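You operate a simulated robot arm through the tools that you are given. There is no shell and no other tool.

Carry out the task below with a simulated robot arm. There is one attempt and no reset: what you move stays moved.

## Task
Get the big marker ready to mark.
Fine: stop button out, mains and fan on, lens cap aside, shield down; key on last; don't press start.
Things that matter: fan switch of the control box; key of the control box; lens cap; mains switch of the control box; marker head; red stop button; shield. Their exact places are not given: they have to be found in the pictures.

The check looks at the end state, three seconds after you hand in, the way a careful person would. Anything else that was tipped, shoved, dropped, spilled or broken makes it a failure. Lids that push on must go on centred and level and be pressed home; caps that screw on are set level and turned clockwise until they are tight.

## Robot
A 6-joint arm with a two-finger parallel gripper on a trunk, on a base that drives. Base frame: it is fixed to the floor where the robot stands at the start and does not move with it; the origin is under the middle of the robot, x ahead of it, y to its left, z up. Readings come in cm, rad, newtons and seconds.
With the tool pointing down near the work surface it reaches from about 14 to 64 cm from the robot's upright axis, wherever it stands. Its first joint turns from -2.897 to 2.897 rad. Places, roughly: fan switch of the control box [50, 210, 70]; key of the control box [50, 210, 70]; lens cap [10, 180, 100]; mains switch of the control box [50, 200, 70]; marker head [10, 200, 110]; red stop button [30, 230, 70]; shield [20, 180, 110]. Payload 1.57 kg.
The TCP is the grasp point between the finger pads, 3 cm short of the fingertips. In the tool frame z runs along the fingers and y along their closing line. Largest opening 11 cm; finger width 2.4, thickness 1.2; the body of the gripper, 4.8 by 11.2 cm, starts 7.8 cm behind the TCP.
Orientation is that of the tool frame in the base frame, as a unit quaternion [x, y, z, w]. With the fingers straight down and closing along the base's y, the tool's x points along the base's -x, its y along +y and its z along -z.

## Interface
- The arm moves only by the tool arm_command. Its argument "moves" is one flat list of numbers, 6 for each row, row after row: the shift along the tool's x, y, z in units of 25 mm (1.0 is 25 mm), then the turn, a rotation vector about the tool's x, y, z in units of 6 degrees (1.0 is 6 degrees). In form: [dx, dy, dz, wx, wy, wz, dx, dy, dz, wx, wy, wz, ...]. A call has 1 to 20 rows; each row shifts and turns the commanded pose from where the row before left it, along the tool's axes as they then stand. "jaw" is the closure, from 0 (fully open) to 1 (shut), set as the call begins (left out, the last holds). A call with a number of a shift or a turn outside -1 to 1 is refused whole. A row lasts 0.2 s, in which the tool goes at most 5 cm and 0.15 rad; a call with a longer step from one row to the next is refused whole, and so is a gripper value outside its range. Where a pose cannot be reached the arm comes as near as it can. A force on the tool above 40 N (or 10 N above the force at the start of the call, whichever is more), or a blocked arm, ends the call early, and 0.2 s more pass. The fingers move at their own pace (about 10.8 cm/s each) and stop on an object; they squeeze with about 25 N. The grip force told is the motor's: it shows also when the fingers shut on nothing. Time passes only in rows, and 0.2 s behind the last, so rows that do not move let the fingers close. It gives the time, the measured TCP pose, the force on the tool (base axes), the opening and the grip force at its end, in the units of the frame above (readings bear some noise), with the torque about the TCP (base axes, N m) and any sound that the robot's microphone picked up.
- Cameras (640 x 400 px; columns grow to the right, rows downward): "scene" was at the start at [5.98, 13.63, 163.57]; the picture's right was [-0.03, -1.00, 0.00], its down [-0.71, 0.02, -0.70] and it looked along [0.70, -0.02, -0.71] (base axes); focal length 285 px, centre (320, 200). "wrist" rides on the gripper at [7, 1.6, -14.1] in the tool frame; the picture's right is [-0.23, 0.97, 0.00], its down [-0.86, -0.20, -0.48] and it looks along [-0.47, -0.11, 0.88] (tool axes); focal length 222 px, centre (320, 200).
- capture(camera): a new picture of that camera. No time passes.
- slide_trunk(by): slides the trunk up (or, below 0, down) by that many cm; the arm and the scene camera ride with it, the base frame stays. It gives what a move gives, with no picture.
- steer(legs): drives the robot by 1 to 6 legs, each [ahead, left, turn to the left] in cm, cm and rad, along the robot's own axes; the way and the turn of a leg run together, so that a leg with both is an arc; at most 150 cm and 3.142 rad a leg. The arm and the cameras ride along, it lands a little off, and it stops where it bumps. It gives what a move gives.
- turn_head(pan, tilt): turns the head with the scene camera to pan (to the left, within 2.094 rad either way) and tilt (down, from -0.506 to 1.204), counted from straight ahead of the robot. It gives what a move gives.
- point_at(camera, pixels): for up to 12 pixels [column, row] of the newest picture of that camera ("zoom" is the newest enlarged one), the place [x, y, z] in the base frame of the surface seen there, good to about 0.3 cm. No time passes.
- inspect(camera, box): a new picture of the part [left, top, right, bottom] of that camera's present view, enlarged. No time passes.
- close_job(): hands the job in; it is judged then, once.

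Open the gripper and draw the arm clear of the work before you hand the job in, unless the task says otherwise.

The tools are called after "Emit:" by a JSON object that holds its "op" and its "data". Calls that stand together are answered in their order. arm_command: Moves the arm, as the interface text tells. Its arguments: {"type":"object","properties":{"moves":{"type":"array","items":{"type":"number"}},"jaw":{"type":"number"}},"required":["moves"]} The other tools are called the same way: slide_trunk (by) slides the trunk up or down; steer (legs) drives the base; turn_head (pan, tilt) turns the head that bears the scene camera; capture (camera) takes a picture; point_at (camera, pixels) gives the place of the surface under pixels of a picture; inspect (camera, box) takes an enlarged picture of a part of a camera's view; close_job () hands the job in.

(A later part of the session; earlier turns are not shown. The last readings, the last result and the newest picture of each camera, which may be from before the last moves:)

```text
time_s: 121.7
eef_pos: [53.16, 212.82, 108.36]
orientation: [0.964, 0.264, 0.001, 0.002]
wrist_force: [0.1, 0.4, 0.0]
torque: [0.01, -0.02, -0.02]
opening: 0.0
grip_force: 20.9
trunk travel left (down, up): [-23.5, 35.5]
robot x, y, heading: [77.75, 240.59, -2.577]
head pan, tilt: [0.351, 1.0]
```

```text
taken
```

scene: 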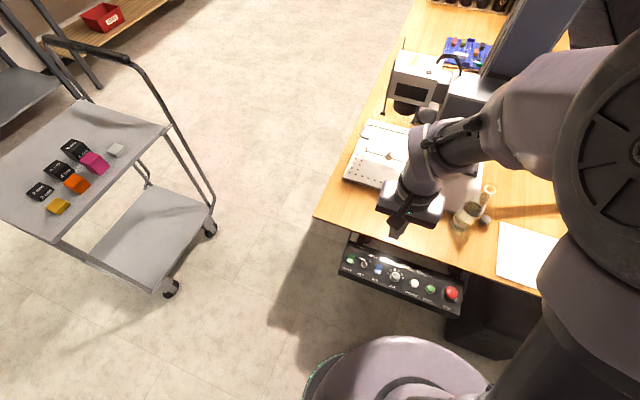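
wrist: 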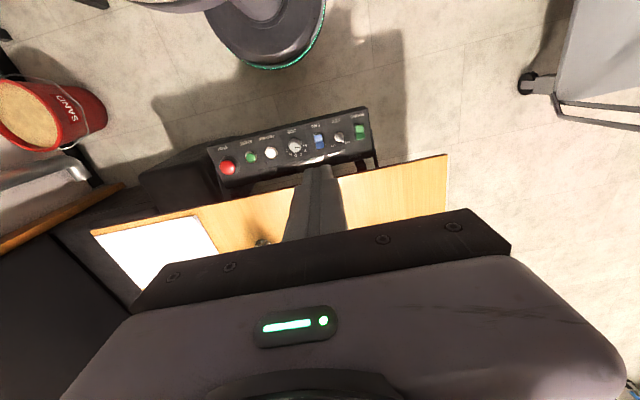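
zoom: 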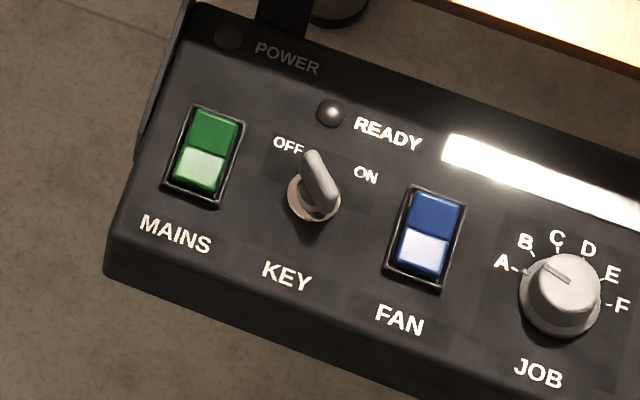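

The rockers' upper halves are slightly higher, so they need pressing on the table side. First I examine the STOP button closely.

Emit:
{"op": "inspect", "data": {"camera": "scene", "box": [425, 270, 475, 315]}}

Emit:
{"op": "point_at", "data": {"camera": "zoom", "pixels": [[340, 190], [330, 150], [380, 200], [320, 230], [300, 190], [300, 250], [270, 200], [330, 280], [300, 320], [100, 165]]}}

```text
8.89 times, centred on (450, 292) of scene
```

zoom: 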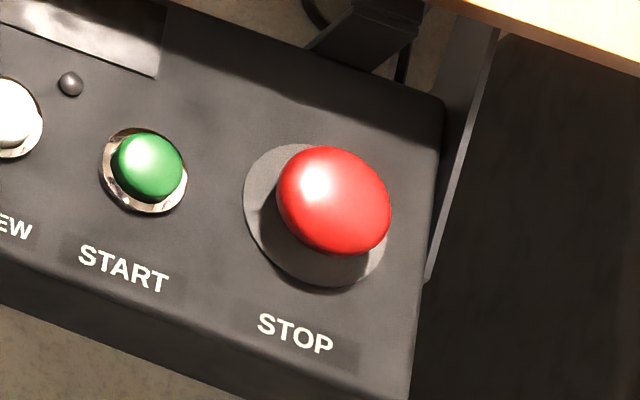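

```text
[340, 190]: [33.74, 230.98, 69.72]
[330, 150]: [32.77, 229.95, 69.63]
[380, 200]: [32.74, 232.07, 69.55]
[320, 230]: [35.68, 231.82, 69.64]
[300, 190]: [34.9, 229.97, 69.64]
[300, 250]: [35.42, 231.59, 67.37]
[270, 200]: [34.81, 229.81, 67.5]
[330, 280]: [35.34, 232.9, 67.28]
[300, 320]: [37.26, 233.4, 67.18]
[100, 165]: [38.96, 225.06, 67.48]
```

STOP is a 4.2 cm mushroom centred near (34.0,231.0), top z≈69.7, panel 67.4, clear of START by about 7 cm. I move above it with the jaw opened to about 7 cm.

Emit:
{"op": "arm_command", "data": {"moves": [-0.258, -0.923, 0, 0, 0, 0, -0.258, -0.923, 0, 0, 0, 0, -0.258, -0.923, 0, 0, 0, 0, -0.258, -0.923, 0, 0, 0, 0, -0.258, -0.923, 0, 0, 0, 0, -0.258, -0.923, 0, 0, 0, 0, -0.258, -0.923, 0, 0, 0, 0, -0.258, -0.923, 0, 0, 0, 0, -0.258, -0.923, 0, 0, 0, 0, -0.258, -0.923, 0, 0, 0, 0, -0.258, -0.923, 0, 0, 0, 0, 0, 0, 1, 0, 0, 0, 0, 0, 1, 0, 0, 0, 0, 0, 1, 0, 0, 0, 0, 0, 1, 0, 0, 0, 0, 0, 1, 0, 0, 0, 0, 0, 1, 0, 0, 0, 0, 0, 1, 0, 0, 0], "jaw": 0.36}}

Emit:
{"op": "capture", "data": {"camera": "wrist"}}

Emit:
{"op": "capture", "data": {"camera": "scene"}}

```text
time_s: 125.5
eef_pos: [33.92, 231.01, 90.64]
orientation: [0.964, 0.265, 0.001, 0.003]
wrist_force: [-0.1, -0.4, -0.6]
torque: [-0.01, 0.02, 0.02]
opening: 7.02
grip_force: 0.1
trunk travel left (down, up): [-23.5, 35.5]
robot x, y, heading: [77.93, 240.8, -2.573]
head pan, tilt: [0.351, 1.0]
```

```text
taken
```

wrist: 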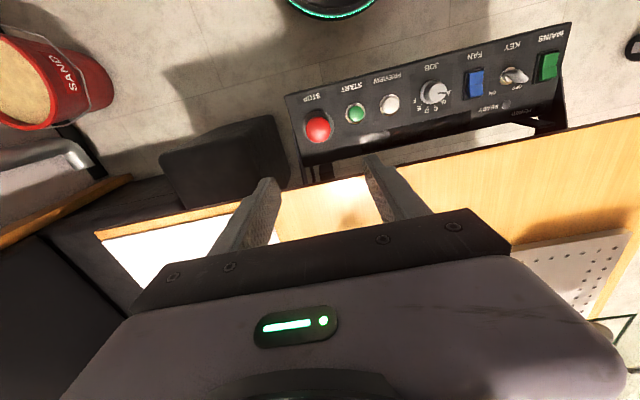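

```text
taken
```

scene: 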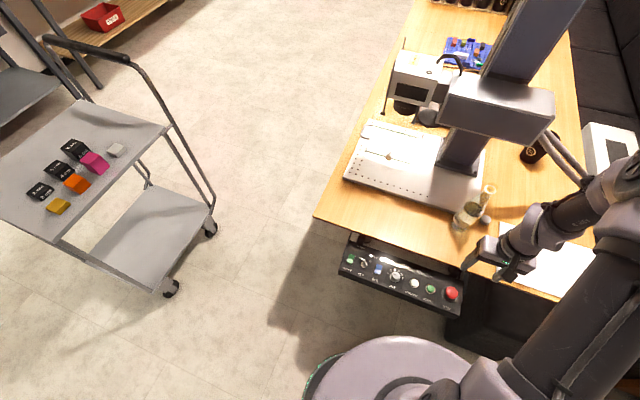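

The tool is nearly above STOP (seen at wrist (318,128), where a point straight below would be at (320,132)). I refine with a measurement.

Emit:
{"op": "inspect", "data": {"camera": "wrist", "box": [280, 80, 380, 170]}}

Emit:
{"op": "point_at", "data": {"camera": "zoom", "pixels": [[262, 165], [262, 240], [205, 205], [310, 205], [258, 203], [262, 180], [230, 270], [420, 145]]}}

```text
4.44 times, centred on (330, 125) of wrist
```

zoom: 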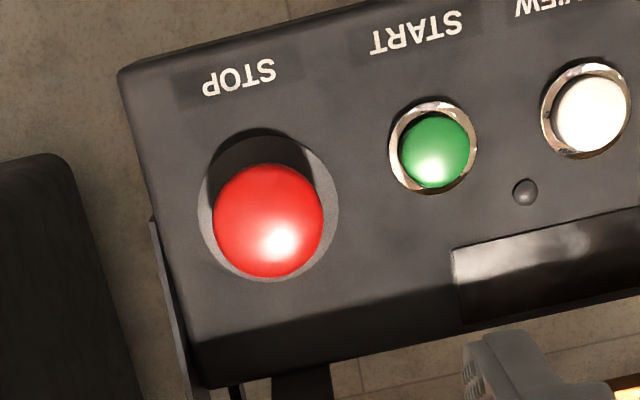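

```text
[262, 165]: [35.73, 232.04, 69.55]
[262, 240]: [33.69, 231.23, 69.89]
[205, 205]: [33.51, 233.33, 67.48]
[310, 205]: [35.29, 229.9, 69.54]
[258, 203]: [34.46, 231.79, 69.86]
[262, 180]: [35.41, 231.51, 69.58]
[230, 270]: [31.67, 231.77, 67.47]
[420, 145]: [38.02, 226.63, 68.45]
```

STOP's centre is about (34.3,231.2), top z≈69.9. I shift 4 mm toward me and lower so the fingertips reach z≈68.2 beside the mushroom.

Emit:
{"op": "arm_command", "data": {"moves": [0.17, 0, 0, 0, 0, 0, 0, 0, 1, 0, 0, 0, 0, 0, 1, 0, 0, 0, 0, 0, 1, 0, 0, 0, 0, 0, 1, 0, 0, 0, 0, 0, 1, 0, 0, 0, 0, 0, 1, 0, 0, 0, 0, 0, 1, 0, 0, 0, 0, 0, 0.4, 0, 0, 0]}}

Emit:
{"op": "capture", "data": {"camera": "wrist"}}

Emit:
{"op": "inspect", "data": {"camera": "scene", "box": [400, 230, 520, 330]}}

```text
time_s: 127.5
eef_pos: [34.29, 231.21, 72.33]
orientation: [0.965, 0.264, 0.0, 0.002]
wrist_force: [0.1, -0.1, 0.2]
torque: [-0.02, 0.0, -0.01]
opening: 7.04
grip_force: 0.1
trunk travel left (down, up): [-23.5, 35.5]
robot x, y, heading: [78.29, 241.03, -2.578]
head pan, tilt: [0.351, 1.0]
```

```text
taken
```

wrist: 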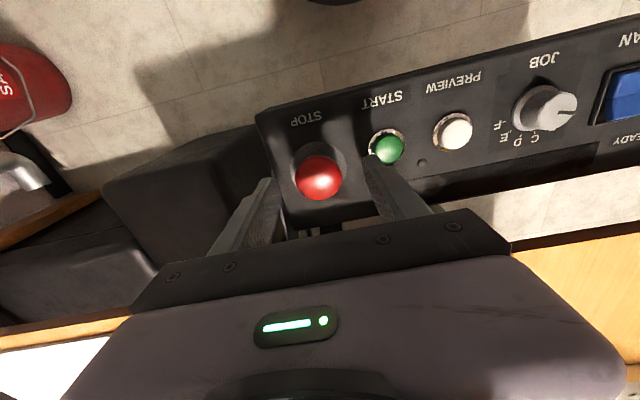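

```text
4.00 times, centred on (460, 280) of scene
```

zoom: 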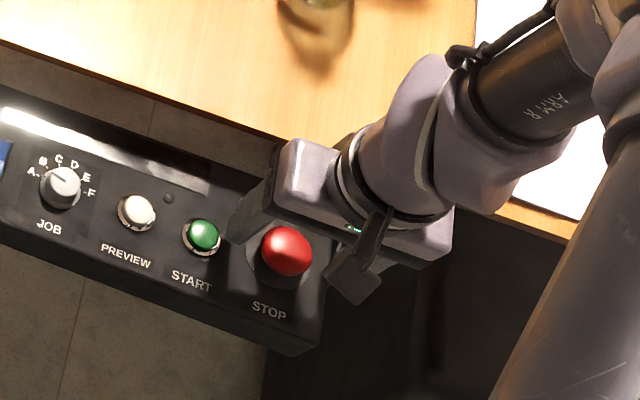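

Aligned with STOP. I narrow the jaw to about 5.5 cm, lower 1.2 cm, and close on the mushroom.

Emit:
{"op": "arm_command", "data": {"moves": [0, 0, 0, 0, 0, 0, 0, 0, 0, 0, 0, 0, 0, 0, 0.48, 0, 0, 0, 0, 0, 0, 0, 0, 0], "jaw": 0.5}}

Emit:
{"op": "arm_command", "data": {"moves": [0, 0, 0, 0, 0, 0, 0, 0, 0, 0, 0, 0, 0, 0, 0, 0, 0, 0], "jaw": 1}}

Emit:
{"op": "capture", "data": {"camera": "wrist"}}

```text
time_s: 128.5
eef_pos: [34.42, 231.18, 71.13]
orientation: [0.964, 0.265, 0.001, 0.002]
wrist_force: [0.4, -1.1, 0.6]
torque: [0.0, -0.02, 0.03]
opening: 5.5
grip_force: 0.2
trunk travel left (down, up): [-23.5, 35.5]
robot x, y, heading: [77.89, 241.04, -2.575]
head pan, tilt: [0.351, 1.0]
```

```text
time_s: 129.3
eef_pos: [34.22, 231.35, 71.07]
orientation: [0.965, 0.264, -0.001, 0.002]
wrist_force: [-8.3, 21.5, -1.2]
torque: [0.41, 0.2, -0.1]
opening: 3.77
grip_force: 43.6
trunk travel left (down, up): [-23.5, 35.5]
robot x, y, heading: [77.99, 241.45, -2.575]
head pan, tilt: [0.351, 1.0]
```

```text
taken
```

wrist: 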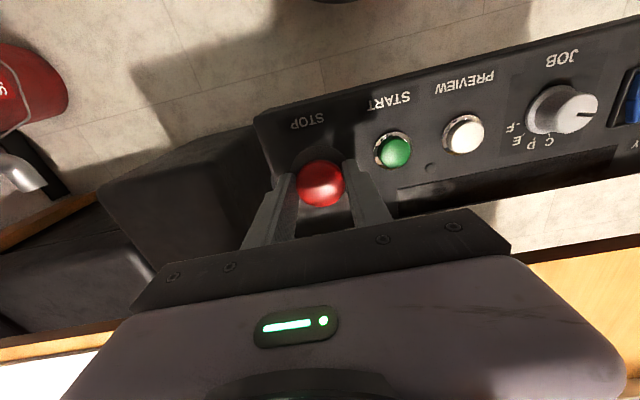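

Gripped (3.77 cm). I ease the sideways force and twist clockwise (as seen from above) in steps, watching force and sound.

Emit:
{"op": "arm_command", "data": {"moves": [0, -0.07, 0, 0, 0, 0, 0, 0, 0, 0, 0, 0.8, 0, 0, 0, 0, 0, 0.8, 0, 0, 0, 0, 0, 0.8, 0, 0, 0, 0, 0, 0.8]}}

Emit:
{"op": "capture", "data": {"camera": "wrist"}}

```text
time_s: 130.5
eef_pos: [34.24, 231.31, 70.98]
orientation: [0.995, 0.1, 0.001, 0.002]
wrist_force: [-2.3, 3.5, -0.3]
torque: [0.04, 0.0, 0.68]
opening: 3.77
grip_force: 43.9
trunk travel left (down, up): [-23.5, 35.5]
robot x, y, heading: [78.05, 240.99, -2.578]
head pan, tilt: [0.351, 1.0]
```

```text
taken
```

wrist: 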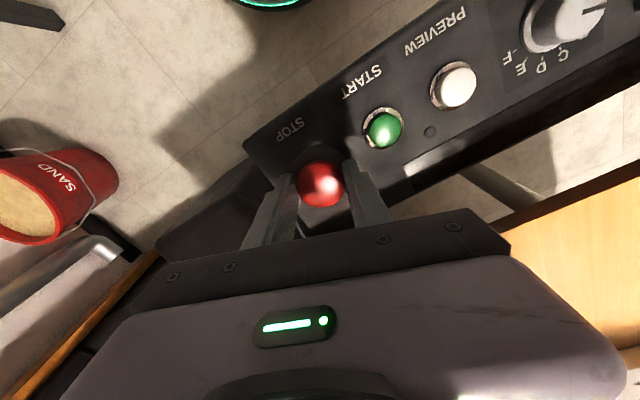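

It turned about 19° with 0.68 N·m resisting. I continue the clockwise twist.

Emit:
{"op": "arm_command", "data": {"moves": [0, 0, 0, 0, 0, 0.9, 0, 0, 0, 0, 0, 0.9, 0, 0, 0, 0, 0, 0.9, 0, 0, 0, 0, 0, 0.9, 0, 0, 0, 0, 0, 0]}}

Emit:
{"op": "capture", "data": {"camera": "wrist"}}

```text
time_s: 131.7
eef_pos: [34.33, 231.23, 71.1]
orientation: [0.996, -0.091, 0.0, 0.001]
wrist_force: [2.4, -8.9, -1.2]
torque: [-0.21, -0.03, -0.01]
opening: 3.78
grip_force: 44.0
trunk travel left (down, up): [-23.5, 35.5]
robot x, y, heading: [77.77, 241.3, -2.578]
head pan, tilt: [0.351, 1.0]
```

```text
taken
```

wrist: 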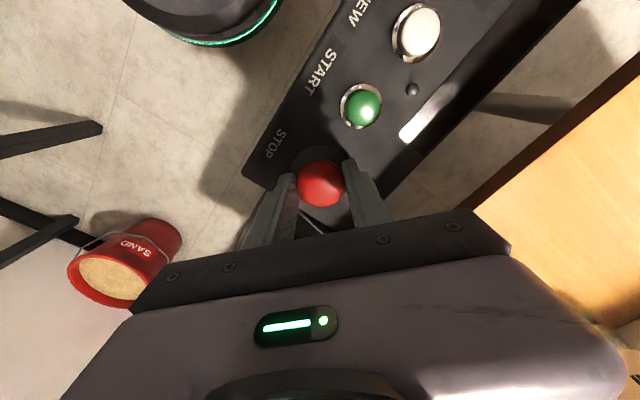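

After about 41° the torque vanished, which may be the release. I open the jaw, rise a little, and check the mushroom's height.

Emit:
{"op": "arm_command", "data": {"moves": [0, 0, 0, 0, 0, 0, 0, 0, 0, 0, 0, 0, 0, 0, -1, 0, 0, 0, 0, 0, -1, 0, 0, 0, 0, 0, -1, 0, 0, 0, 0, 0, -1, 0, 0, 0], "jaw": 0.4}}

Emit:
{"op": "capture", "data": {"camera": "wrist"}}

Emit:
{"op": "inspect", "data": {"camera": "wrist", "box": [260, 80, 380, 190]}}

```text
time_s: 133.1
eef_pos: [34.41, 231.4, 81.16]
orientation: [0.996, -0.088, 0.001, 0.002]
wrist_force: [0.6, -0.3, -0.1]
torque: [0.02, 0.0, 0.0]
opening: 6.59
grip_force: 0.1
trunk travel left (down, up): [-23.5, 35.5]
robot x, y, heading: [78.02, 241.33, -2.573]
head pan, tilt: [0.351, 1.0]
```

```text
taken
```

wrist: 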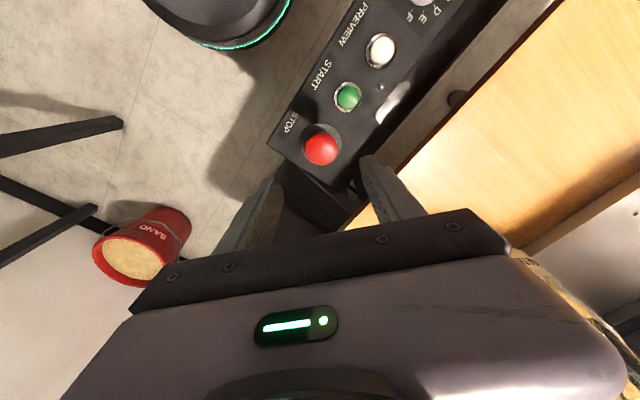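

```text
3.64 times, centred on (320, 135) of wrist
```

zoom: 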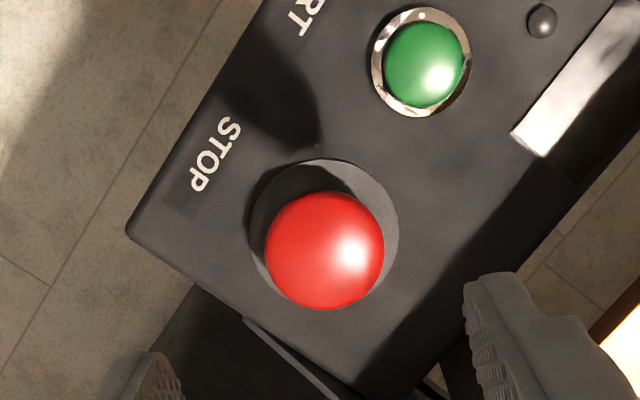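

Emit:
{"op": "point_at", "data": {"camera": "zoom", "pixels": [[325, 250], [300, 230], [350, 240], [310, 280], [345, 280], [260, 220], [380, 200], [425, 60]]}}

Emit:
{"op": "inspect", "data": {"camera": "scene", "box": [425, 270, 475, 315]}}

```text
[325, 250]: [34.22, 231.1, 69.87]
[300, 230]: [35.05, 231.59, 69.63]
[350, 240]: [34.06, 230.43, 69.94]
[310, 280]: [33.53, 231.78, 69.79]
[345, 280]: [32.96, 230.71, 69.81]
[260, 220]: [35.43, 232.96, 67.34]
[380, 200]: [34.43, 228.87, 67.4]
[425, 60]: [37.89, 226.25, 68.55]
```

```text
8.89 times, centred on (450, 292) of scene
```

zoom: 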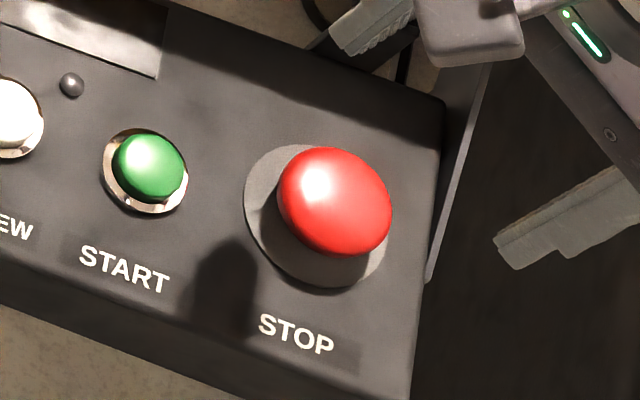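

The mushroom's top is still at z≈69.87, unchanged, so twisting alone hasn't popped it out. I'll grip again and try a gentle pull upward.

Emit:
{"op": "arm_command", "data": {"moves": [0, 0, 0, 0, 0, 0, 0, 0, 0.6, 0, 0, 0, 0, 0, 0.9, 0, 0, 0, 0, 0, 0.9, 0, 0, 0, 0, 0, 0.9, 0, 0, 0, 0, 0, 0.7, 0, 0, 0, 0, 0, 0, 0, 0, 0], "jaw": 0.52}}

Emit:
{"op": "arm_command", "data": {"moves": [0, 0, 0, 0, 0, 0, 0, 0, 0, 0, 0, 0, 0, 0, 0, 0, 0, 0], "jaw": 1}}

```text
time_s: 134.7
eef_pos: [34.2, 231.29, 71.05]
orientation: [0.996, -0.088, 0.001, 0.002]
wrist_force: [0.6, 0.2, -0.1]
torque: [-0.01, -0.04, 0.0]
opening: 5.26
grip_force: 0.1
trunk travel left (down, up): [-23.5, 35.5]
robot x, y, heading: [78.01, 241.11, -2.574]
head pan, tilt: [0.351, 1.0]
```

```text
time_s: 135.5
eef_pos: [34.31, 231.21, 70.97]
orientation: [0.996, -0.088, 0.001, 0.001]
wrist_force: [-1.1, -18.0, -1.2]
torque: [-0.42, -0.02, 0.03]
opening: 3.78
grip_force: 43.4
trunk travel left (down, up): [-23.5, 35.5]
robot x, y, heading: [77.77, 240.81, -2.576]
head pan, tilt: [0.351, 1.0]
```

Gripped again. I pull up in 2 mm steps.

Emit:
{"op": "arm_command", "data": {"moves": [0, 0, -0.08, 0, 0, 0, 0, 0, -0.08, 0, 0, 0, 0, 0, 0, 0, 0, 0]}}

Emit:
{"op": "arm_command", "data": {"moves": [0, 0, -0.08, 0, 0, 0, 0, 0, -0.08, 0, 0, 0, 0, 0, 0, 0, 0, 0]}}

Emit:
{"op": "capture", "data": {"camera": "wrist"}}

```text
time_s: 136.3
eef_pos: [34.29, 231.3, 71.33]
orientation: [0.996, -0.088, 0.001, 0.002]
wrist_force: [0.2, -22.7, 1.9]
torque: [-0.44, -0.05, -0.03]
opening: 3.78
grip_force: 43.4
trunk travel left (down, up): [-23.5, 35.5]
robot x, y, heading: [78.21, 241.23, -2.576]
head pan, tilt: [0.351, 1.0]
```

```text
time_s: 137.1
eef_pos: [34.18, 231.26, 71.78]
orientation: [0.996, -0.087, 0.001, 0.001]
wrist_force: [-2.1, -20.7, -22.8]
torque: [-0.22, 0.26, -0.01]
opening: 3.77
grip_force: 44.8
trunk travel left (down, up): [-23.5, 35.5]
robot x, y, heading: [77.96, 240.96, -2.576]
head pan, tilt: [0.351, 1.0]
```

```text
taken
```

wrist: 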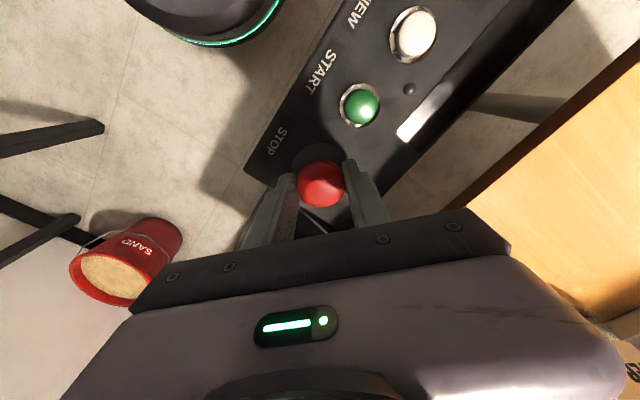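

The first 4 mm came freely, then 23 N resistance — as if the button came out to its stop. I release, rise and measure the top height.

Emit:
{"op": "arm_command", "data": {"moves": [0, 0, 0, 0, 0, 0, 0, 0, 0, 0, 0, 0, 0, 0, -1, 0, 0, 0, 0, 0, -1, 0, 0, 0, 0, 0, -1, 0, 0, 0, 0, 0, -1, 0, 0, 0], "jaw": 0.4}}

Emit:
{"op": "capture", "data": {"camera": "wrist"}}

Emit:
{"op": "inspect", "data": {"camera": "wrist", "box": [260, 80, 380, 190]}}

Emit:
{"op": "point_at", "data": {"camera": "zoom", "pixels": [[325, 250], [300, 230], [350, 240], [310, 280], [345, 280], [260, 220], [380, 200], [425, 60]]}}

```text
time_s: 138.5
eef_pos: [34.31, 231.39, 81.86]
orientation: [0.996, -0.089, 0.002, 0.001]
wrist_force: [0.0, 0.4, -0.1]
torque: [0.0, 0.03, 0.03]
opening: 6.59
grip_force: 0.0
trunk travel left (down, up): [-23.5, 35.5]
robot x, y, heading: [77.88, 241.13, -2.58]
head pan, tilt: [0.351, 1.0]
```

```text
taken
```

wrist: 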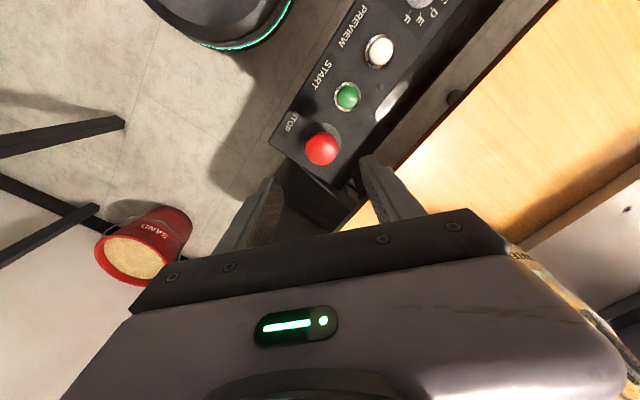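

```text
3.64 times, centred on (320, 135) of wrist
```

zoom: 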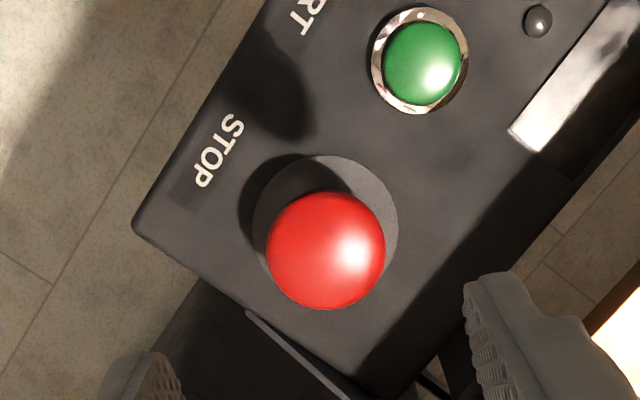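

```text
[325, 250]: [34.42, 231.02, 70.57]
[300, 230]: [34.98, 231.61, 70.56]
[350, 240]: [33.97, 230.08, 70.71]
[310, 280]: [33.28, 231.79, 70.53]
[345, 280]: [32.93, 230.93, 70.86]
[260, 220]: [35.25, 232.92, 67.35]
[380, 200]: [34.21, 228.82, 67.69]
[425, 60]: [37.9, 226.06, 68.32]
```

STOP's top is now at z≈70.6 — 7.5 mm higher, so it is out and stays out. Next MAINS: I close the jaw, turn the tool back, and travel along the panel to a point above the rocker's table-side half.

Emit:
{"op": "arm_command", "data": {"moves": [0, 0, 0, 0, 0, -0.971, 0, 0, 0, 0, 0, -0.971, 0, 0, 0, 0, 0, -0.971, 0, 0, 0, 0, 0, -0.971, 0, 0, 0, 0, 0, -0.971, 0, 0, 0, 0, 0, -0.971, 0, 0, 0, 0, 0, -0.971], "jaw": 1}}

Emit:
{"op": "arm_command", "data": {"moves": [-0.026, 0.971, 0, 0, 0, 0, -0.026, 0.971, 0, 0, 0, 0, -0.026, 0.971, 0, 0, 0, 0, -0.026, 0.971, 0, 0, 0, 0, -0.026, 0.971, 0, 0, 0, 0, -0.026, 0.971, 0, 0, 0, 0, -0.026, 0.971, 0, 0, 0, 0, -0.026, 0.971, 0, 0, 0, 0, -0.026, 0.971, 0, 0, 0, 0, -0.026, 0.971, 0, 0, 0, 0, -0.026, 0.971, 0, 0, 0, 0, -0.026, 0.971, 0, 0, 0, 0, -0.026, 0.971, 0, 0, 0, 0, -0.026, 0.971, 0, 0, 0, 0]}}

Emit:
{"op": "capture", "data": {"camera": "wrist"}}

Emit:
{"op": "capture", "data": {"camera": "scene"}}

```text
time_s: 140.1
eef_pos: [34.35, 231.22, 81.85]
orientation: [0.964, 0.265, 0.0, 0.001]
wrist_force: [-0.1, -0.6, 0.5]
torque: [-0.02, 0.01, 0.01]
opening: 0.01
grip_force: 21.2
trunk travel left (down, up): [-23.5, 35.5]
robot x, y, heading: [77.99, 241.0, -2.579]
head pan, tilt: [0.351, 1.0]
```

```text
time_s: 143.1
eef_pos: [50.81, 201.54, 82.02]
orientation: [0.964, 0.265, 0.001, 0.001]
wrist_force: [0.7, -0.4, -0.7]
torque: [0.04, 0.0, 0.01]
opening: 0.0
grip_force: 21.4
trunk travel left (down, up): [-23.5, 35.5]
robot x, y, heading: [77.91, 241.27, -2.578]
head pan, tilt: [0.351, 1.0]
```

```text
taken
```

wrist: 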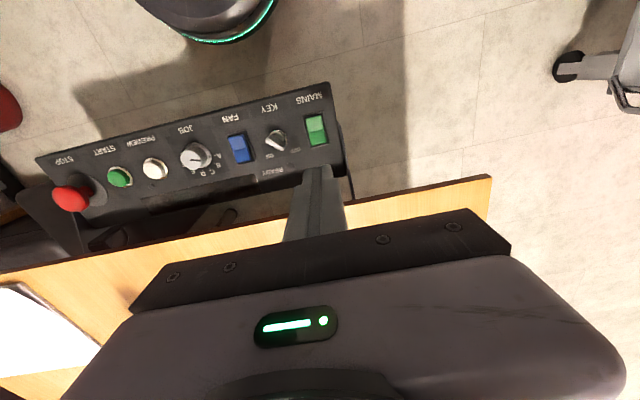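

```text
taken
```

scene: 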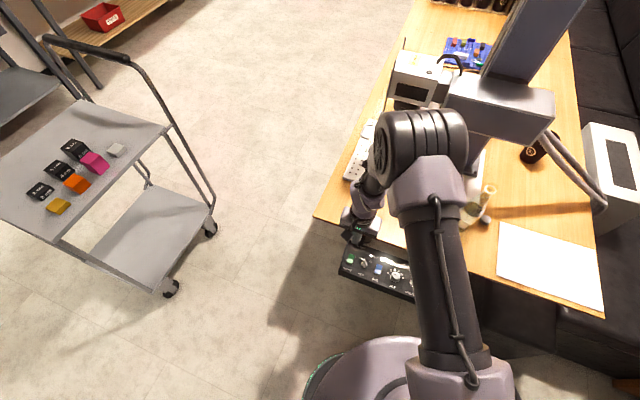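

The wrist view shows MAINS at (316,130). I zoom there to measure the rocker and the key precisely.

Emit:
{"op": "inspect", "data": {"camera": "wrist", "box": [220, 85, 350, 190]}}

Emit:
{"op": "point_at", "data": {"camera": "zoom", "pixels": [[470, 110], [480, 145], [475, 165], [465, 88], [440, 125], [512, 118], [385, 350], [280, 155], [285, 170], [270, 140], [90, 155], [100, 190]]}}

```text
3.81 times, centred on (285, 138) of wrist
```

zoom: 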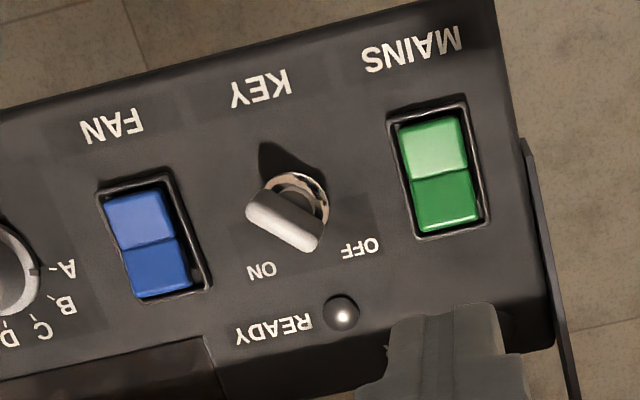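

```text
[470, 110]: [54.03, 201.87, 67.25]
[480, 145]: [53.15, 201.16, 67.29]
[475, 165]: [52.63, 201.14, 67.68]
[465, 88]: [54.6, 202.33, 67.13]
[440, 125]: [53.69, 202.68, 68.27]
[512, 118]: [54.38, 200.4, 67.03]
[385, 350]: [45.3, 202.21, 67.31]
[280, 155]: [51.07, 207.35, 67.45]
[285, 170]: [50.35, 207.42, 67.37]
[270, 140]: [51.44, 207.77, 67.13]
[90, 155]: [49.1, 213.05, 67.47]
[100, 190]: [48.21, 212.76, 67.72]
```

Now I see it clearly: the key's bow is aligned with OFF and must be turned about 90° clockwise. I measure the MAINS dark (table-side) half, FAN's, and the key bow.

Emit:
{"op": "point_at", "data": {"camera": "zoom", "pixels": [[447, 205], [450, 226], [445, 182], [433, 145], [430, 122], [160, 268], [165, 290], [150, 242], [140, 215], [252, 212], [285, 226], [314, 243]]}}

```text
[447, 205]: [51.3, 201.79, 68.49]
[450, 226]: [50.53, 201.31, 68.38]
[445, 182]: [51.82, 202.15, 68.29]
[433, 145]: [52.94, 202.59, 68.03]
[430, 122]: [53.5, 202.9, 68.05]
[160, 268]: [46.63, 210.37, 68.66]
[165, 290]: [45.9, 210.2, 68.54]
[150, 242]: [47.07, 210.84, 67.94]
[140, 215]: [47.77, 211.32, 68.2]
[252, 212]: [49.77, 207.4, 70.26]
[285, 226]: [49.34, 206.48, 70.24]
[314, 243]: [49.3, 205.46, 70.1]
```

The tool is right above the MAINS dark half's outer end (50.8,201.5; z≈68.5). I lower to just above and then press gently in small steps.

Emit:
{"op": "arm_command", "data": {"moves": [0, 0, 0.98, 0, 0, 0, 0, 0, 0.98, 0, 0, 0, 0, 0, 0.98, 0, 0, 0, 0, 0, 0.9, 0, 0, 0, 0, 0, 0, 0, 0, 0]}}

Emit:
{"op": "arm_command", "data": {"moves": [0, 0, 0.1, 0, 0, 0, 0, 0, 0.1, 0, 0, 0, 0, 0, 0.1, 0, 0, 0, 0, 0, 0.1, 0, 0, 0]}}

Emit:
{"op": "capture", "data": {"camera": "wrist"}}

```text
time_s: 144.3
eef_pos: [50.85, 201.47, 72.4]
orientation: [0.964, 0.265, 0.001, 0.002]
wrist_force: [-1.7, 0.6, -0.2]
torque: [0.01, -0.02, 0.02]
opening: 0.01
grip_force: 21.5
trunk travel left (down, up): [-23.5, 35.5]
robot x, y, heading: [77.93, 240.99, -2.575]
head pan, tilt: [0.351, 1.0]
```

```text
time_s: 145.3
eef_pos: [50.79, 201.61, 71.51]
orientation: [0.964, 0.265, 0.0, 0.002]
wrist_force: [-0.5, 0.4, -0.2]
torque: [-0.02, 0.02, -0.03]
opening: 0.0
grip_force: 21.0
trunk travel left (down, up): [-23.5, 35.5]
robot x, y, heading: [78.17, 241.4, -2.573]
head pan, tilt: [0.351, 1.0]
```

```text
taken
```

wrist: 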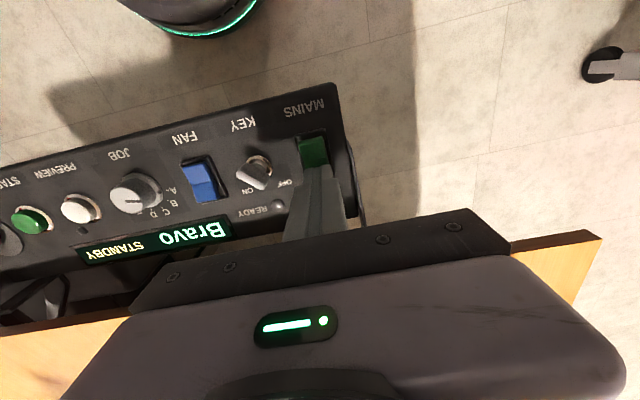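

The display now reads "Bravo / STANDBY": MAINS is on. I rise 5 cm, move along to FAN's table-side half at (46.0,210.25), and lower to just above it.

Emit:
{"op": "arm_command", "data": {"moves": [0, 0, -1, 0, 0, 0, 0, 0, -1, 0, 0, 0, 0.033, -0.993, 0, 0, 0, 0, 0.033, -0.993, 0, 0, 0, 0, 0.033, -0.993, 0, 0, 0, 0, 0.033, -0.993, 0, 0, 0, 0, 0, 0, 0, 0, 0, 0]}}

Emit:
{"op": "capture", "data": {"camera": "wrist"}}

Emit:
{"op": "inspect", "data": {"camera": "wrist", "box": [270, 90, 430, 215]}}

```text
time_s: 146.9
eef_pos: [45.99, 210.24, 76.43]
orientation: [0.964, 0.265, 0.001, 0.002]
wrist_force: [0.2, 0.2, 0.4]
torque: [0.01, 0.02, 0.04]
opening: 0.01
grip_force: 21.4
trunk travel left (down, up): [-23.5, 35.5]
robot x, y, heading: [77.74, 241.01, -2.574]
head pan, tilt: [0.351, 1.0]
```

```text
taken
```

wrist: 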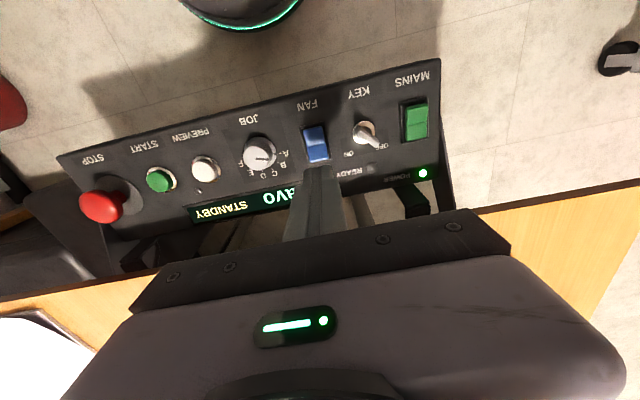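

```text
3.20 times, centred on (350, 152) of wrist
```

zoom: 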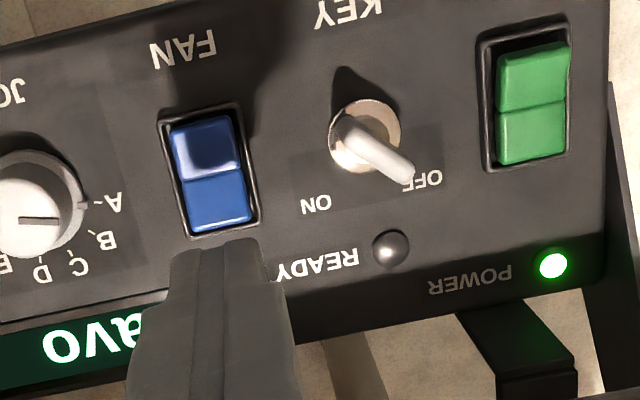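

POWER lamp is lit and MAINS' rocker has flipped. The tip is set over the end of FAN's table-side half; I lower and press gently.

Emit:
{"op": "arm_command", "data": {"moves": [0, -0.05, 0.84, 0, 0, 0, 0, 0, 0.84, 0, 0, 0, 0, 0, 0.1, 0, 0, 0, 0, 0, 0.1, 0, 0, 0, 0, 0, 0.1, 0, 0, 0]}}

Emit:
{"op": "capture", "data": {"camera": "wrist"}}

Emit:
{"op": "inspect", "data": {"camera": "wrist", "box": [270, 110, 430, 235]}}

```text
time_s: 148.1
eef_pos: [45.88, 210.37, 71.46]
orientation: [0.964, 0.265, 0.0, 0.001]
wrist_force: [-0.7, -0.7, 0.2]
torque: [0.0, -0.06, -0.02]
opening: 0.0
grip_force: 21.7
trunk travel left (down, up): [-23.5, 35.5]
robot x, y, heading: [77.96, 241.39, -2.573]
head pan, tilt: [0.351, 1.0]
```

```text
taken
```

wrist: 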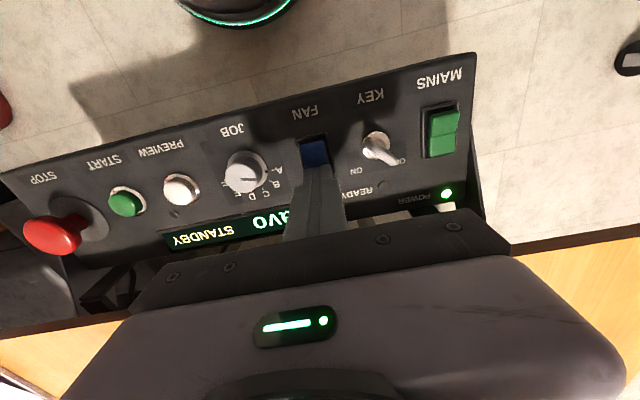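

```text
3.20 times, centred on (350, 172) of wrist
```

zoom: 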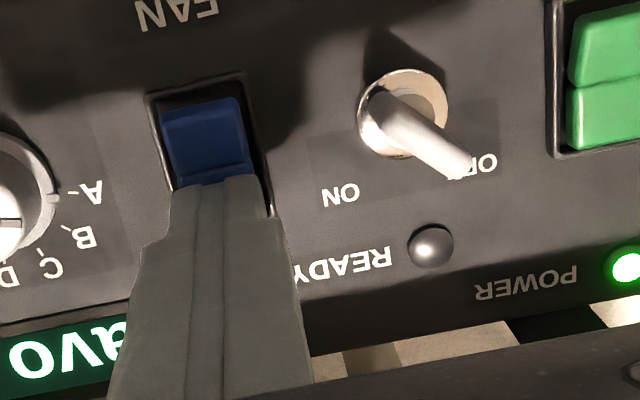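

I rise and check whether FAN has flipped.

Emit:
{"op": "arm_command", "data": {"moves": [0, 0, -1, 0, 0, 0, 0, 0, -1, 0, 0, 0, 0, 0, 0, 0, 0, 0]}}

Emit:
{"op": "capture", "data": {"camera": "wrist"}}

Emit:
{"op": "inspect", "data": {"camera": "wrist", "box": [270, 90, 430, 215]}}

```text
time_s: 148.9
eef_pos: [46.05, 210.3, 76.4]
orientation: [0.964, 0.265, 0.0, 0.002]
wrist_force: [0.2, 0.1, 0.6]
torque: [-0.03, 0.01, -0.01]
opening: 0.03
grip_force: 21.1
trunk travel left (down, up): [-23.5, 35.5]
robot x, y, heading: [77.98, 241.06, -2.577]
head pan, tilt: [0.351, 1.0]
```

```text
taken
```

wrist: 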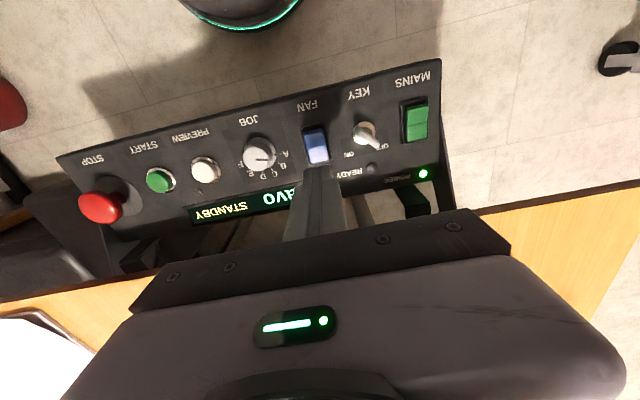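

```text
3.20 times, centred on (350, 152) of wrist
```

zoom: 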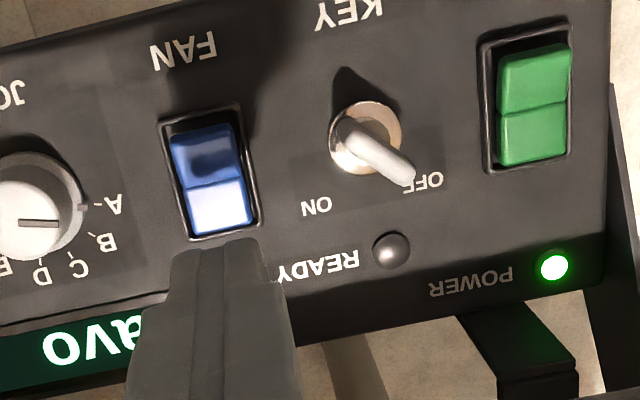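

FAN has flipped too (its table-side half is now down and bright). Last comes the key. I measure its ring and bow for the turning axis.

Emit:
{"op": "point_at", "data": {"camera": "zoom", "pixels": [[333, 145], [398, 125], [372, 102], [345, 168], [350, 125], [372, 145], [402, 175], [385, 165], [360, 140], [390, 112]]}}

Emit:
{"op": "inspect", "data": {"camera": "wrist", "box": [335, 105, 395, 165]}}

```text
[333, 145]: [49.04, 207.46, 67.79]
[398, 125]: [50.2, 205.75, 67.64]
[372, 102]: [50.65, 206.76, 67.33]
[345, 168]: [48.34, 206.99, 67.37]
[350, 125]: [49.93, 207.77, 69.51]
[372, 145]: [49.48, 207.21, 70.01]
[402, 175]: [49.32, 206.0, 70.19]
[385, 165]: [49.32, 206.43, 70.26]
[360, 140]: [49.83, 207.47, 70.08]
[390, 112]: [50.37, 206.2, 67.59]
```

```text
6.67 times, centred on (365, 135) of wrist
```

zoom: 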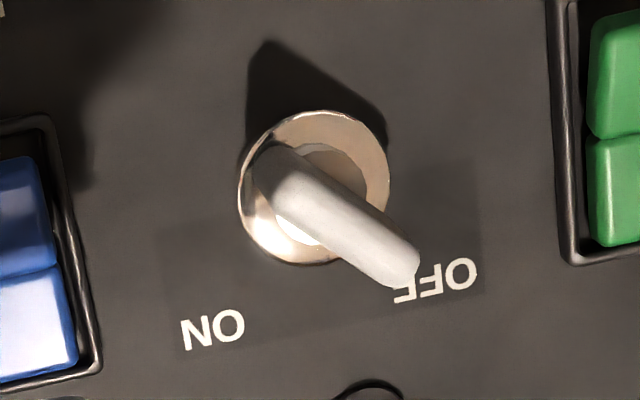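

The key's axis is about (49.6,206.65), with the bow 41° toward OFF. I move above it, open the jaw to 2.4 cm and turn the tool 41° counter-clockwise so the pads straddle the bow.

Emit:
{"op": "arm_command", "data": {"moves": [0.238, 0.99, 0, 0, 0, 0, 0.238, 0.99, 0, 0, 0, 0, 0, 0, 0, 0, 0, -0.979, 0, 0, 0, 0, 0, -0.979, 0, 0, 0, 0, 0, -0.979, 0, 0, 0, 0, 0, -0.979, 0, 0, 0, 0, 0, -0.979, 0, 0, 0, 0, 0, -0.979, 0, 0, 0, 0, 0, -0.979], "jaw": 0.78}}

Emit:
{"op": "capture", "data": {"camera": "wrist"}}

Emit:
{"op": "inspect", "data": {"camera": "wrist", "box": [250, 100, 400, 215]}}

```text
time_s: 150.9
eef_pos: [49.57, 206.53, 76.52]
orientation: [0.81, 0.587, 0.0, 0.002]
wrist_force: [0.2, 0.3, 1.2]
torque: [0.0, 0.0, 0.01]
opening: 2.42
grip_force: 0.0
trunk travel left (down, up): [-23.5, 35.5]
robot x, y, heading: [77.84, 241.33, -2.579]
head pan, tilt: [0.351, 1.0]
```

```text
taken
```

wrist: 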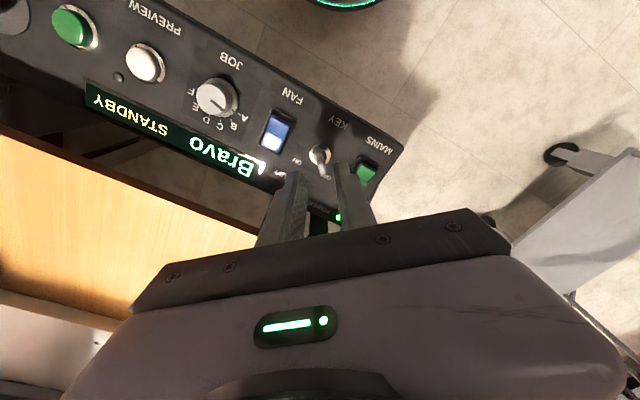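

```text
3.48 times, centred on (325, 158) of wrist
```

zoom: 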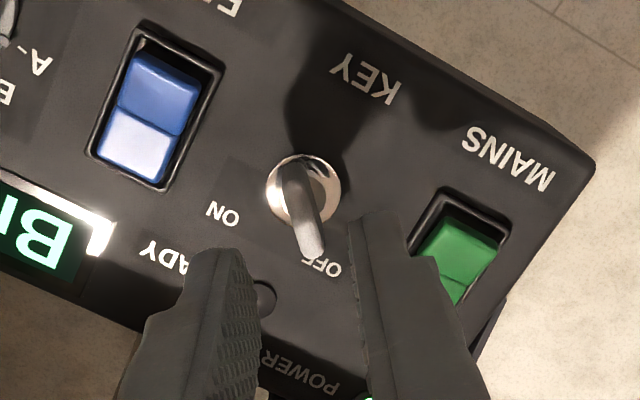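

The bow lies along the finger gap and centred (expected point (305,219) vs bow (305,212)). I lower 5.2 cm so the pads flank the bow.

Emit:
{"op": "arm_command", "data": {"moves": [0, 0, 0.8, 0, 0, 0, 0, 0, 0.8, 0, 0, 0, 0, 0, 0.5, 0, 0, 0, 0, 0, 0, 0, 0, 0]}}

Emit:
{"op": "inspect", "data": {"camera": "wrist", "box": [250, 120, 400, 235]}}

Emit:
{"op": "inspect", "data": {"camera": "scene", "box": [320, 210, 420, 300]}}

```text
time_s: 151.9
eef_pos: [49.39, 206.74, 71.1]
orientation: [0.811, 0.586, 0.0, 0.002]
wrist_force: [0.7, -0.6, -0.1]
torque: [0.03, 0.0, 0.0]
opening: 2.43
grip_force: 0.1
trunk travel left (down, up): [-23.5, 35.5]
robot x, y, heading: [77.9, 240.99, -2.58]
head pan, tilt: [0.351, 1.0]
```

```text
3.48 times, centred on (325, 178) of wrist
```

zoom: 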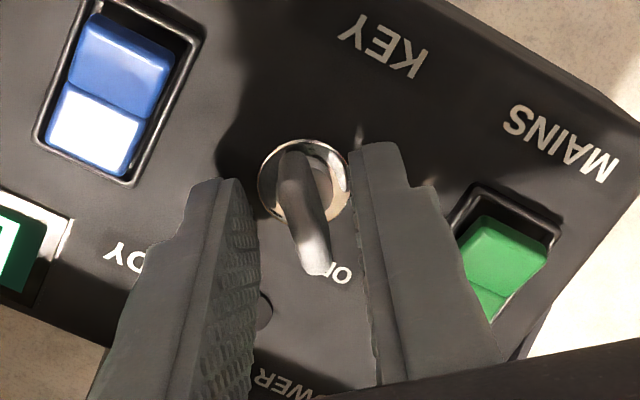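

```text
4.44 times, centred on (370, 255) of scene
```

zoom: 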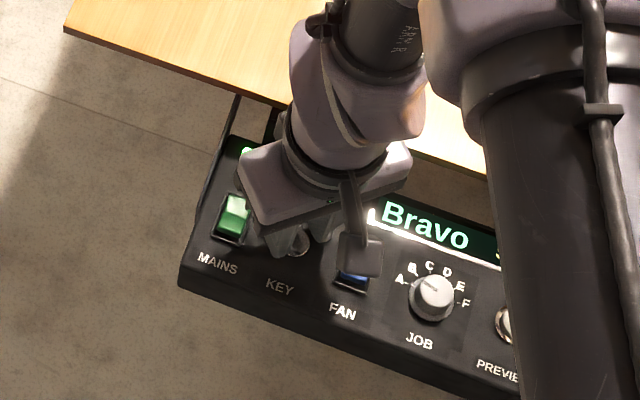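

The bow sits between the pads at (303,215). I close the jaw on it.

Emit:
{"op": "arm_command", "data": {"moves": [0, 0, 0, 0, 0, 0, 0, 0, 0, 0, 0, 0, 0, 0, 0, 0, 0, 0], "jaw": 1}}

Emit:
{"op": "inspect", "data": {"camera": "wrist", "box": [250, 120, 400, 235]}}

```text
time_s: 152.7
eef_pos: [49.62, 206.69, 71.12]
orientation: [0.81, 0.586, -0.001, 0.001]
wrist_force: [8.6, -4.7, -3.9]
torque: [-0.44, 0.21, 0.02]
opening: 0.69
grip_force: 26.5
trunk travel left (down, up): [-23.5, 35.5]
robot x, y, heading: [77.77, 240.88, -2.575]
head pan, tilt: [0.351, 1.0]
```

```text
3.48 times, centred on (325, 178) of wrist
```

zoom: 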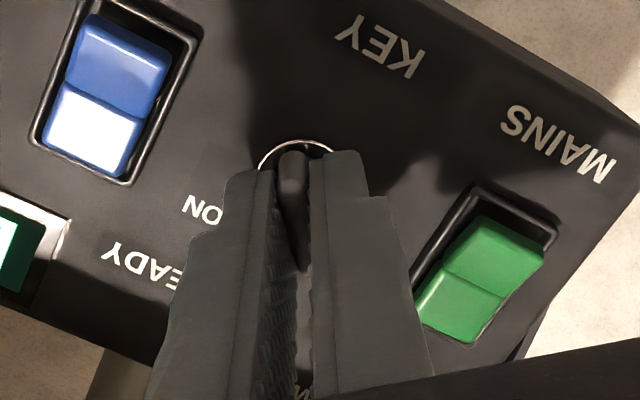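

The bow is gripped (0.69 cm). I turn clockwise in steps, watching the torque and the READY lamp.

Emit:
{"op": "arm_command", "data": {"moves": [0, 0, 0, 0, 0, 0.8, 0, 0, 0, 0, 0, 0.8, 0, 0, 0, 0, 0, 0.8, 0, 0, 0, 0, 0, 0.8, 0, 0, 0, 0, 0, 0.8]}}

Emit:
{"op": "capture", "data": {"camera": "wrist"}}

```text
time_s: 153.9
eef_pos: [49.53, 206.67, 71.08]
orientation: [0.915, 0.404, 0.0, 0.001]
wrist_force: [5.7, -6.4, -8.2]
torque: [-0.44, 0.62, 0.0]
opening: 0.71
grip_force: 27.0
trunk travel left (down, up): [-23.5, 35.5]
robot x, y, heading: [77.98, 241.03, -2.574]
head pan, tilt: [0.351, 1.0]
```

```text
taken
```

wrist: 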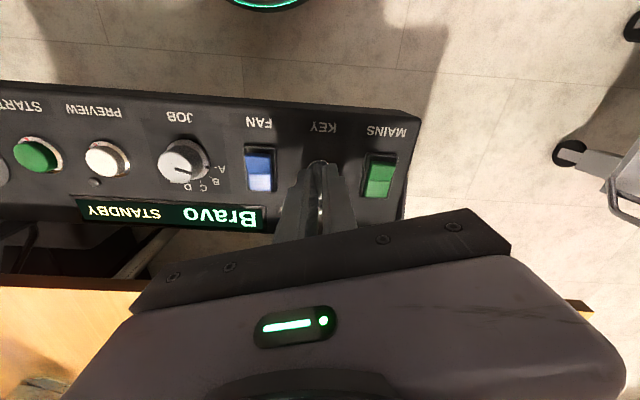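

It turns easily (24° so far, no resisting torque about the vertical). I continue clockwise.

Emit:
{"op": "arm_command", "data": {"moves": [0, 0, 0, 0, 0, 0.8, 0, 0, 0, 0, 0, 0.8, 0, 0, 0, 0, 0, 0.8, 0, 0, 0, 0, 0, 0.8, 0, 0, 0, 0, 0, 0.8]}}

Emit:
{"op": "capture", "data": {"camera": "wrist"}}

```text
time_s: 155.1
eef_pos: [49.6, 206.55, 71.16]
orientation: [0.979, 0.206, 0.0, 0.002]
wrist_force: [-0.6, -4.2, -8.8]
torque: [0.06, 0.79, -0.02]
opening: 0.69
grip_force: 26.4
trunk travel left (down, up): [-23.5, 35.5]
robot x, y, heading: [77.79, 240.85, -2.577]
head pan, tilt: [0.351, 1.0]
```

```text
taken
```

wrist: 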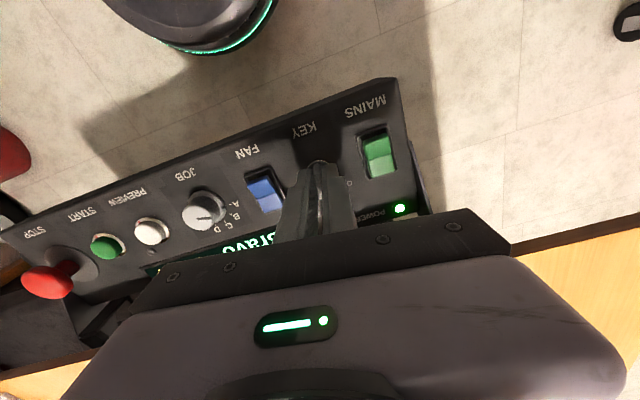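

48° turned, still easy. I continue.

Emit:
{"op": "arm_command", "data": {"moves": [0, 0, 0, 0, 0, 0.8, 0, 0, 0, 0, 0, 0.8, 0, 0, 0, 0, 0, 0.8, 0, 0, 0, 0, 0, 0.8, 0, 0, 0, 0, 0, 0.8]}}

Emit:
{"op": "capture", "data": {"camera": "wrist"}}

```text
time_s: 156.3
eef_pos: [49.54, 206.69, 71.17]
orientation: [1.0, -0.003, 0.0, 0.001]
wrist_force: [-4.0, -2.5, -3.8]
torque: [0.33, 0.8, -0.03]
opening: 0.73
grip_force: 26.6
trunk travel left (down, up): [-23.5, 35.5]
robot x, y, heading: [78.02, 241.17, -2.578]
head pan, tilt: [0.351, 1.0]
```

```text
taken
```

wrist: 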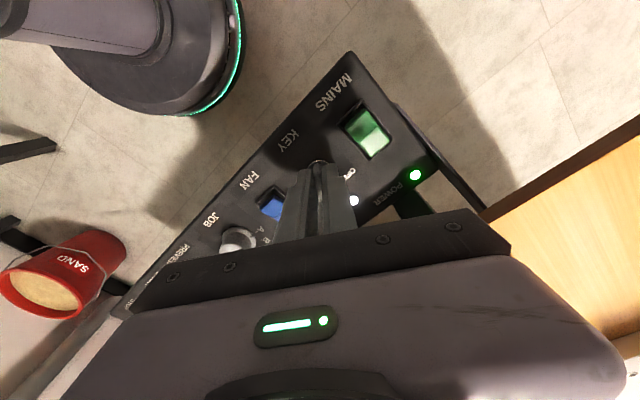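

The READY lamp lit up at (353,200). I turn a bit further to bring the bow fully to ON, watching for the stop.

Emit:
{"op": "arm_command", "data": {"moves": [0, 0, 0, 0, 0, 0.8, 0, 0, 0, 0, 0, 0.8, 0, 0, 0, 0, 0, 0]}}

Emit:
{"op": "inspect", "data": {"camera": "wrist", "box": [220, 90, 440, 245]}}

```text
time_s: 157.1
eef_pos: [49.58, 206.64, 71.17]
orientation: [0.996, -0.087, 0.002, 0.001]
wrist_force: [-4.6, -0.1, -1.5]
torque: [0.38, 0.38, -0.01]
opening: 0.68
grip_force: 27.0
trunk travel left (down, up): [-23.5, 35.5]
robot x, y, heading: [77.98, 241.25, -2.578]
head pan, tilt: [0.351, 1.0]
```

```text
2.58 times, centred on (330, 168) of wrist
```

zoom: 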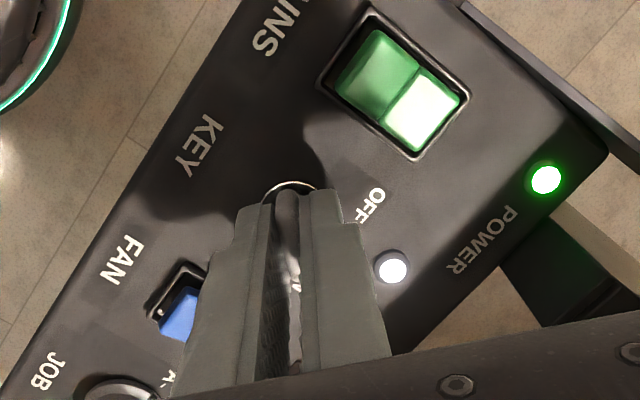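

READY is steady white and the bow is at about 41° on the ON side. I nudge another 5° to see if the end stop is there.

Emit:
{"op": "arm_command", "data": {"moves": [0, 0, 0, 0, 0, 0.5, 0, 0, 0, 0, 0, 0.4, 0, 0, 0, 0, 0, 0]}}

```text
time_s: 157.9
eef_pos: [49.38, 206.67, 71.03]
orientation: [0.991, -0.133, 0.001, 0.0]
wrist_force: [-6.0, 2.6, 0.9]
torque: [0.29, 0.21, 0.54]
opening: 0.68
grip_force: 26.1
trunk travel left (down, up): [-23.5, 35.5]
robot x, y, heading: [78.1, 240.82, -2.574]
head pan, tilt: [0.351, 1.0]
```

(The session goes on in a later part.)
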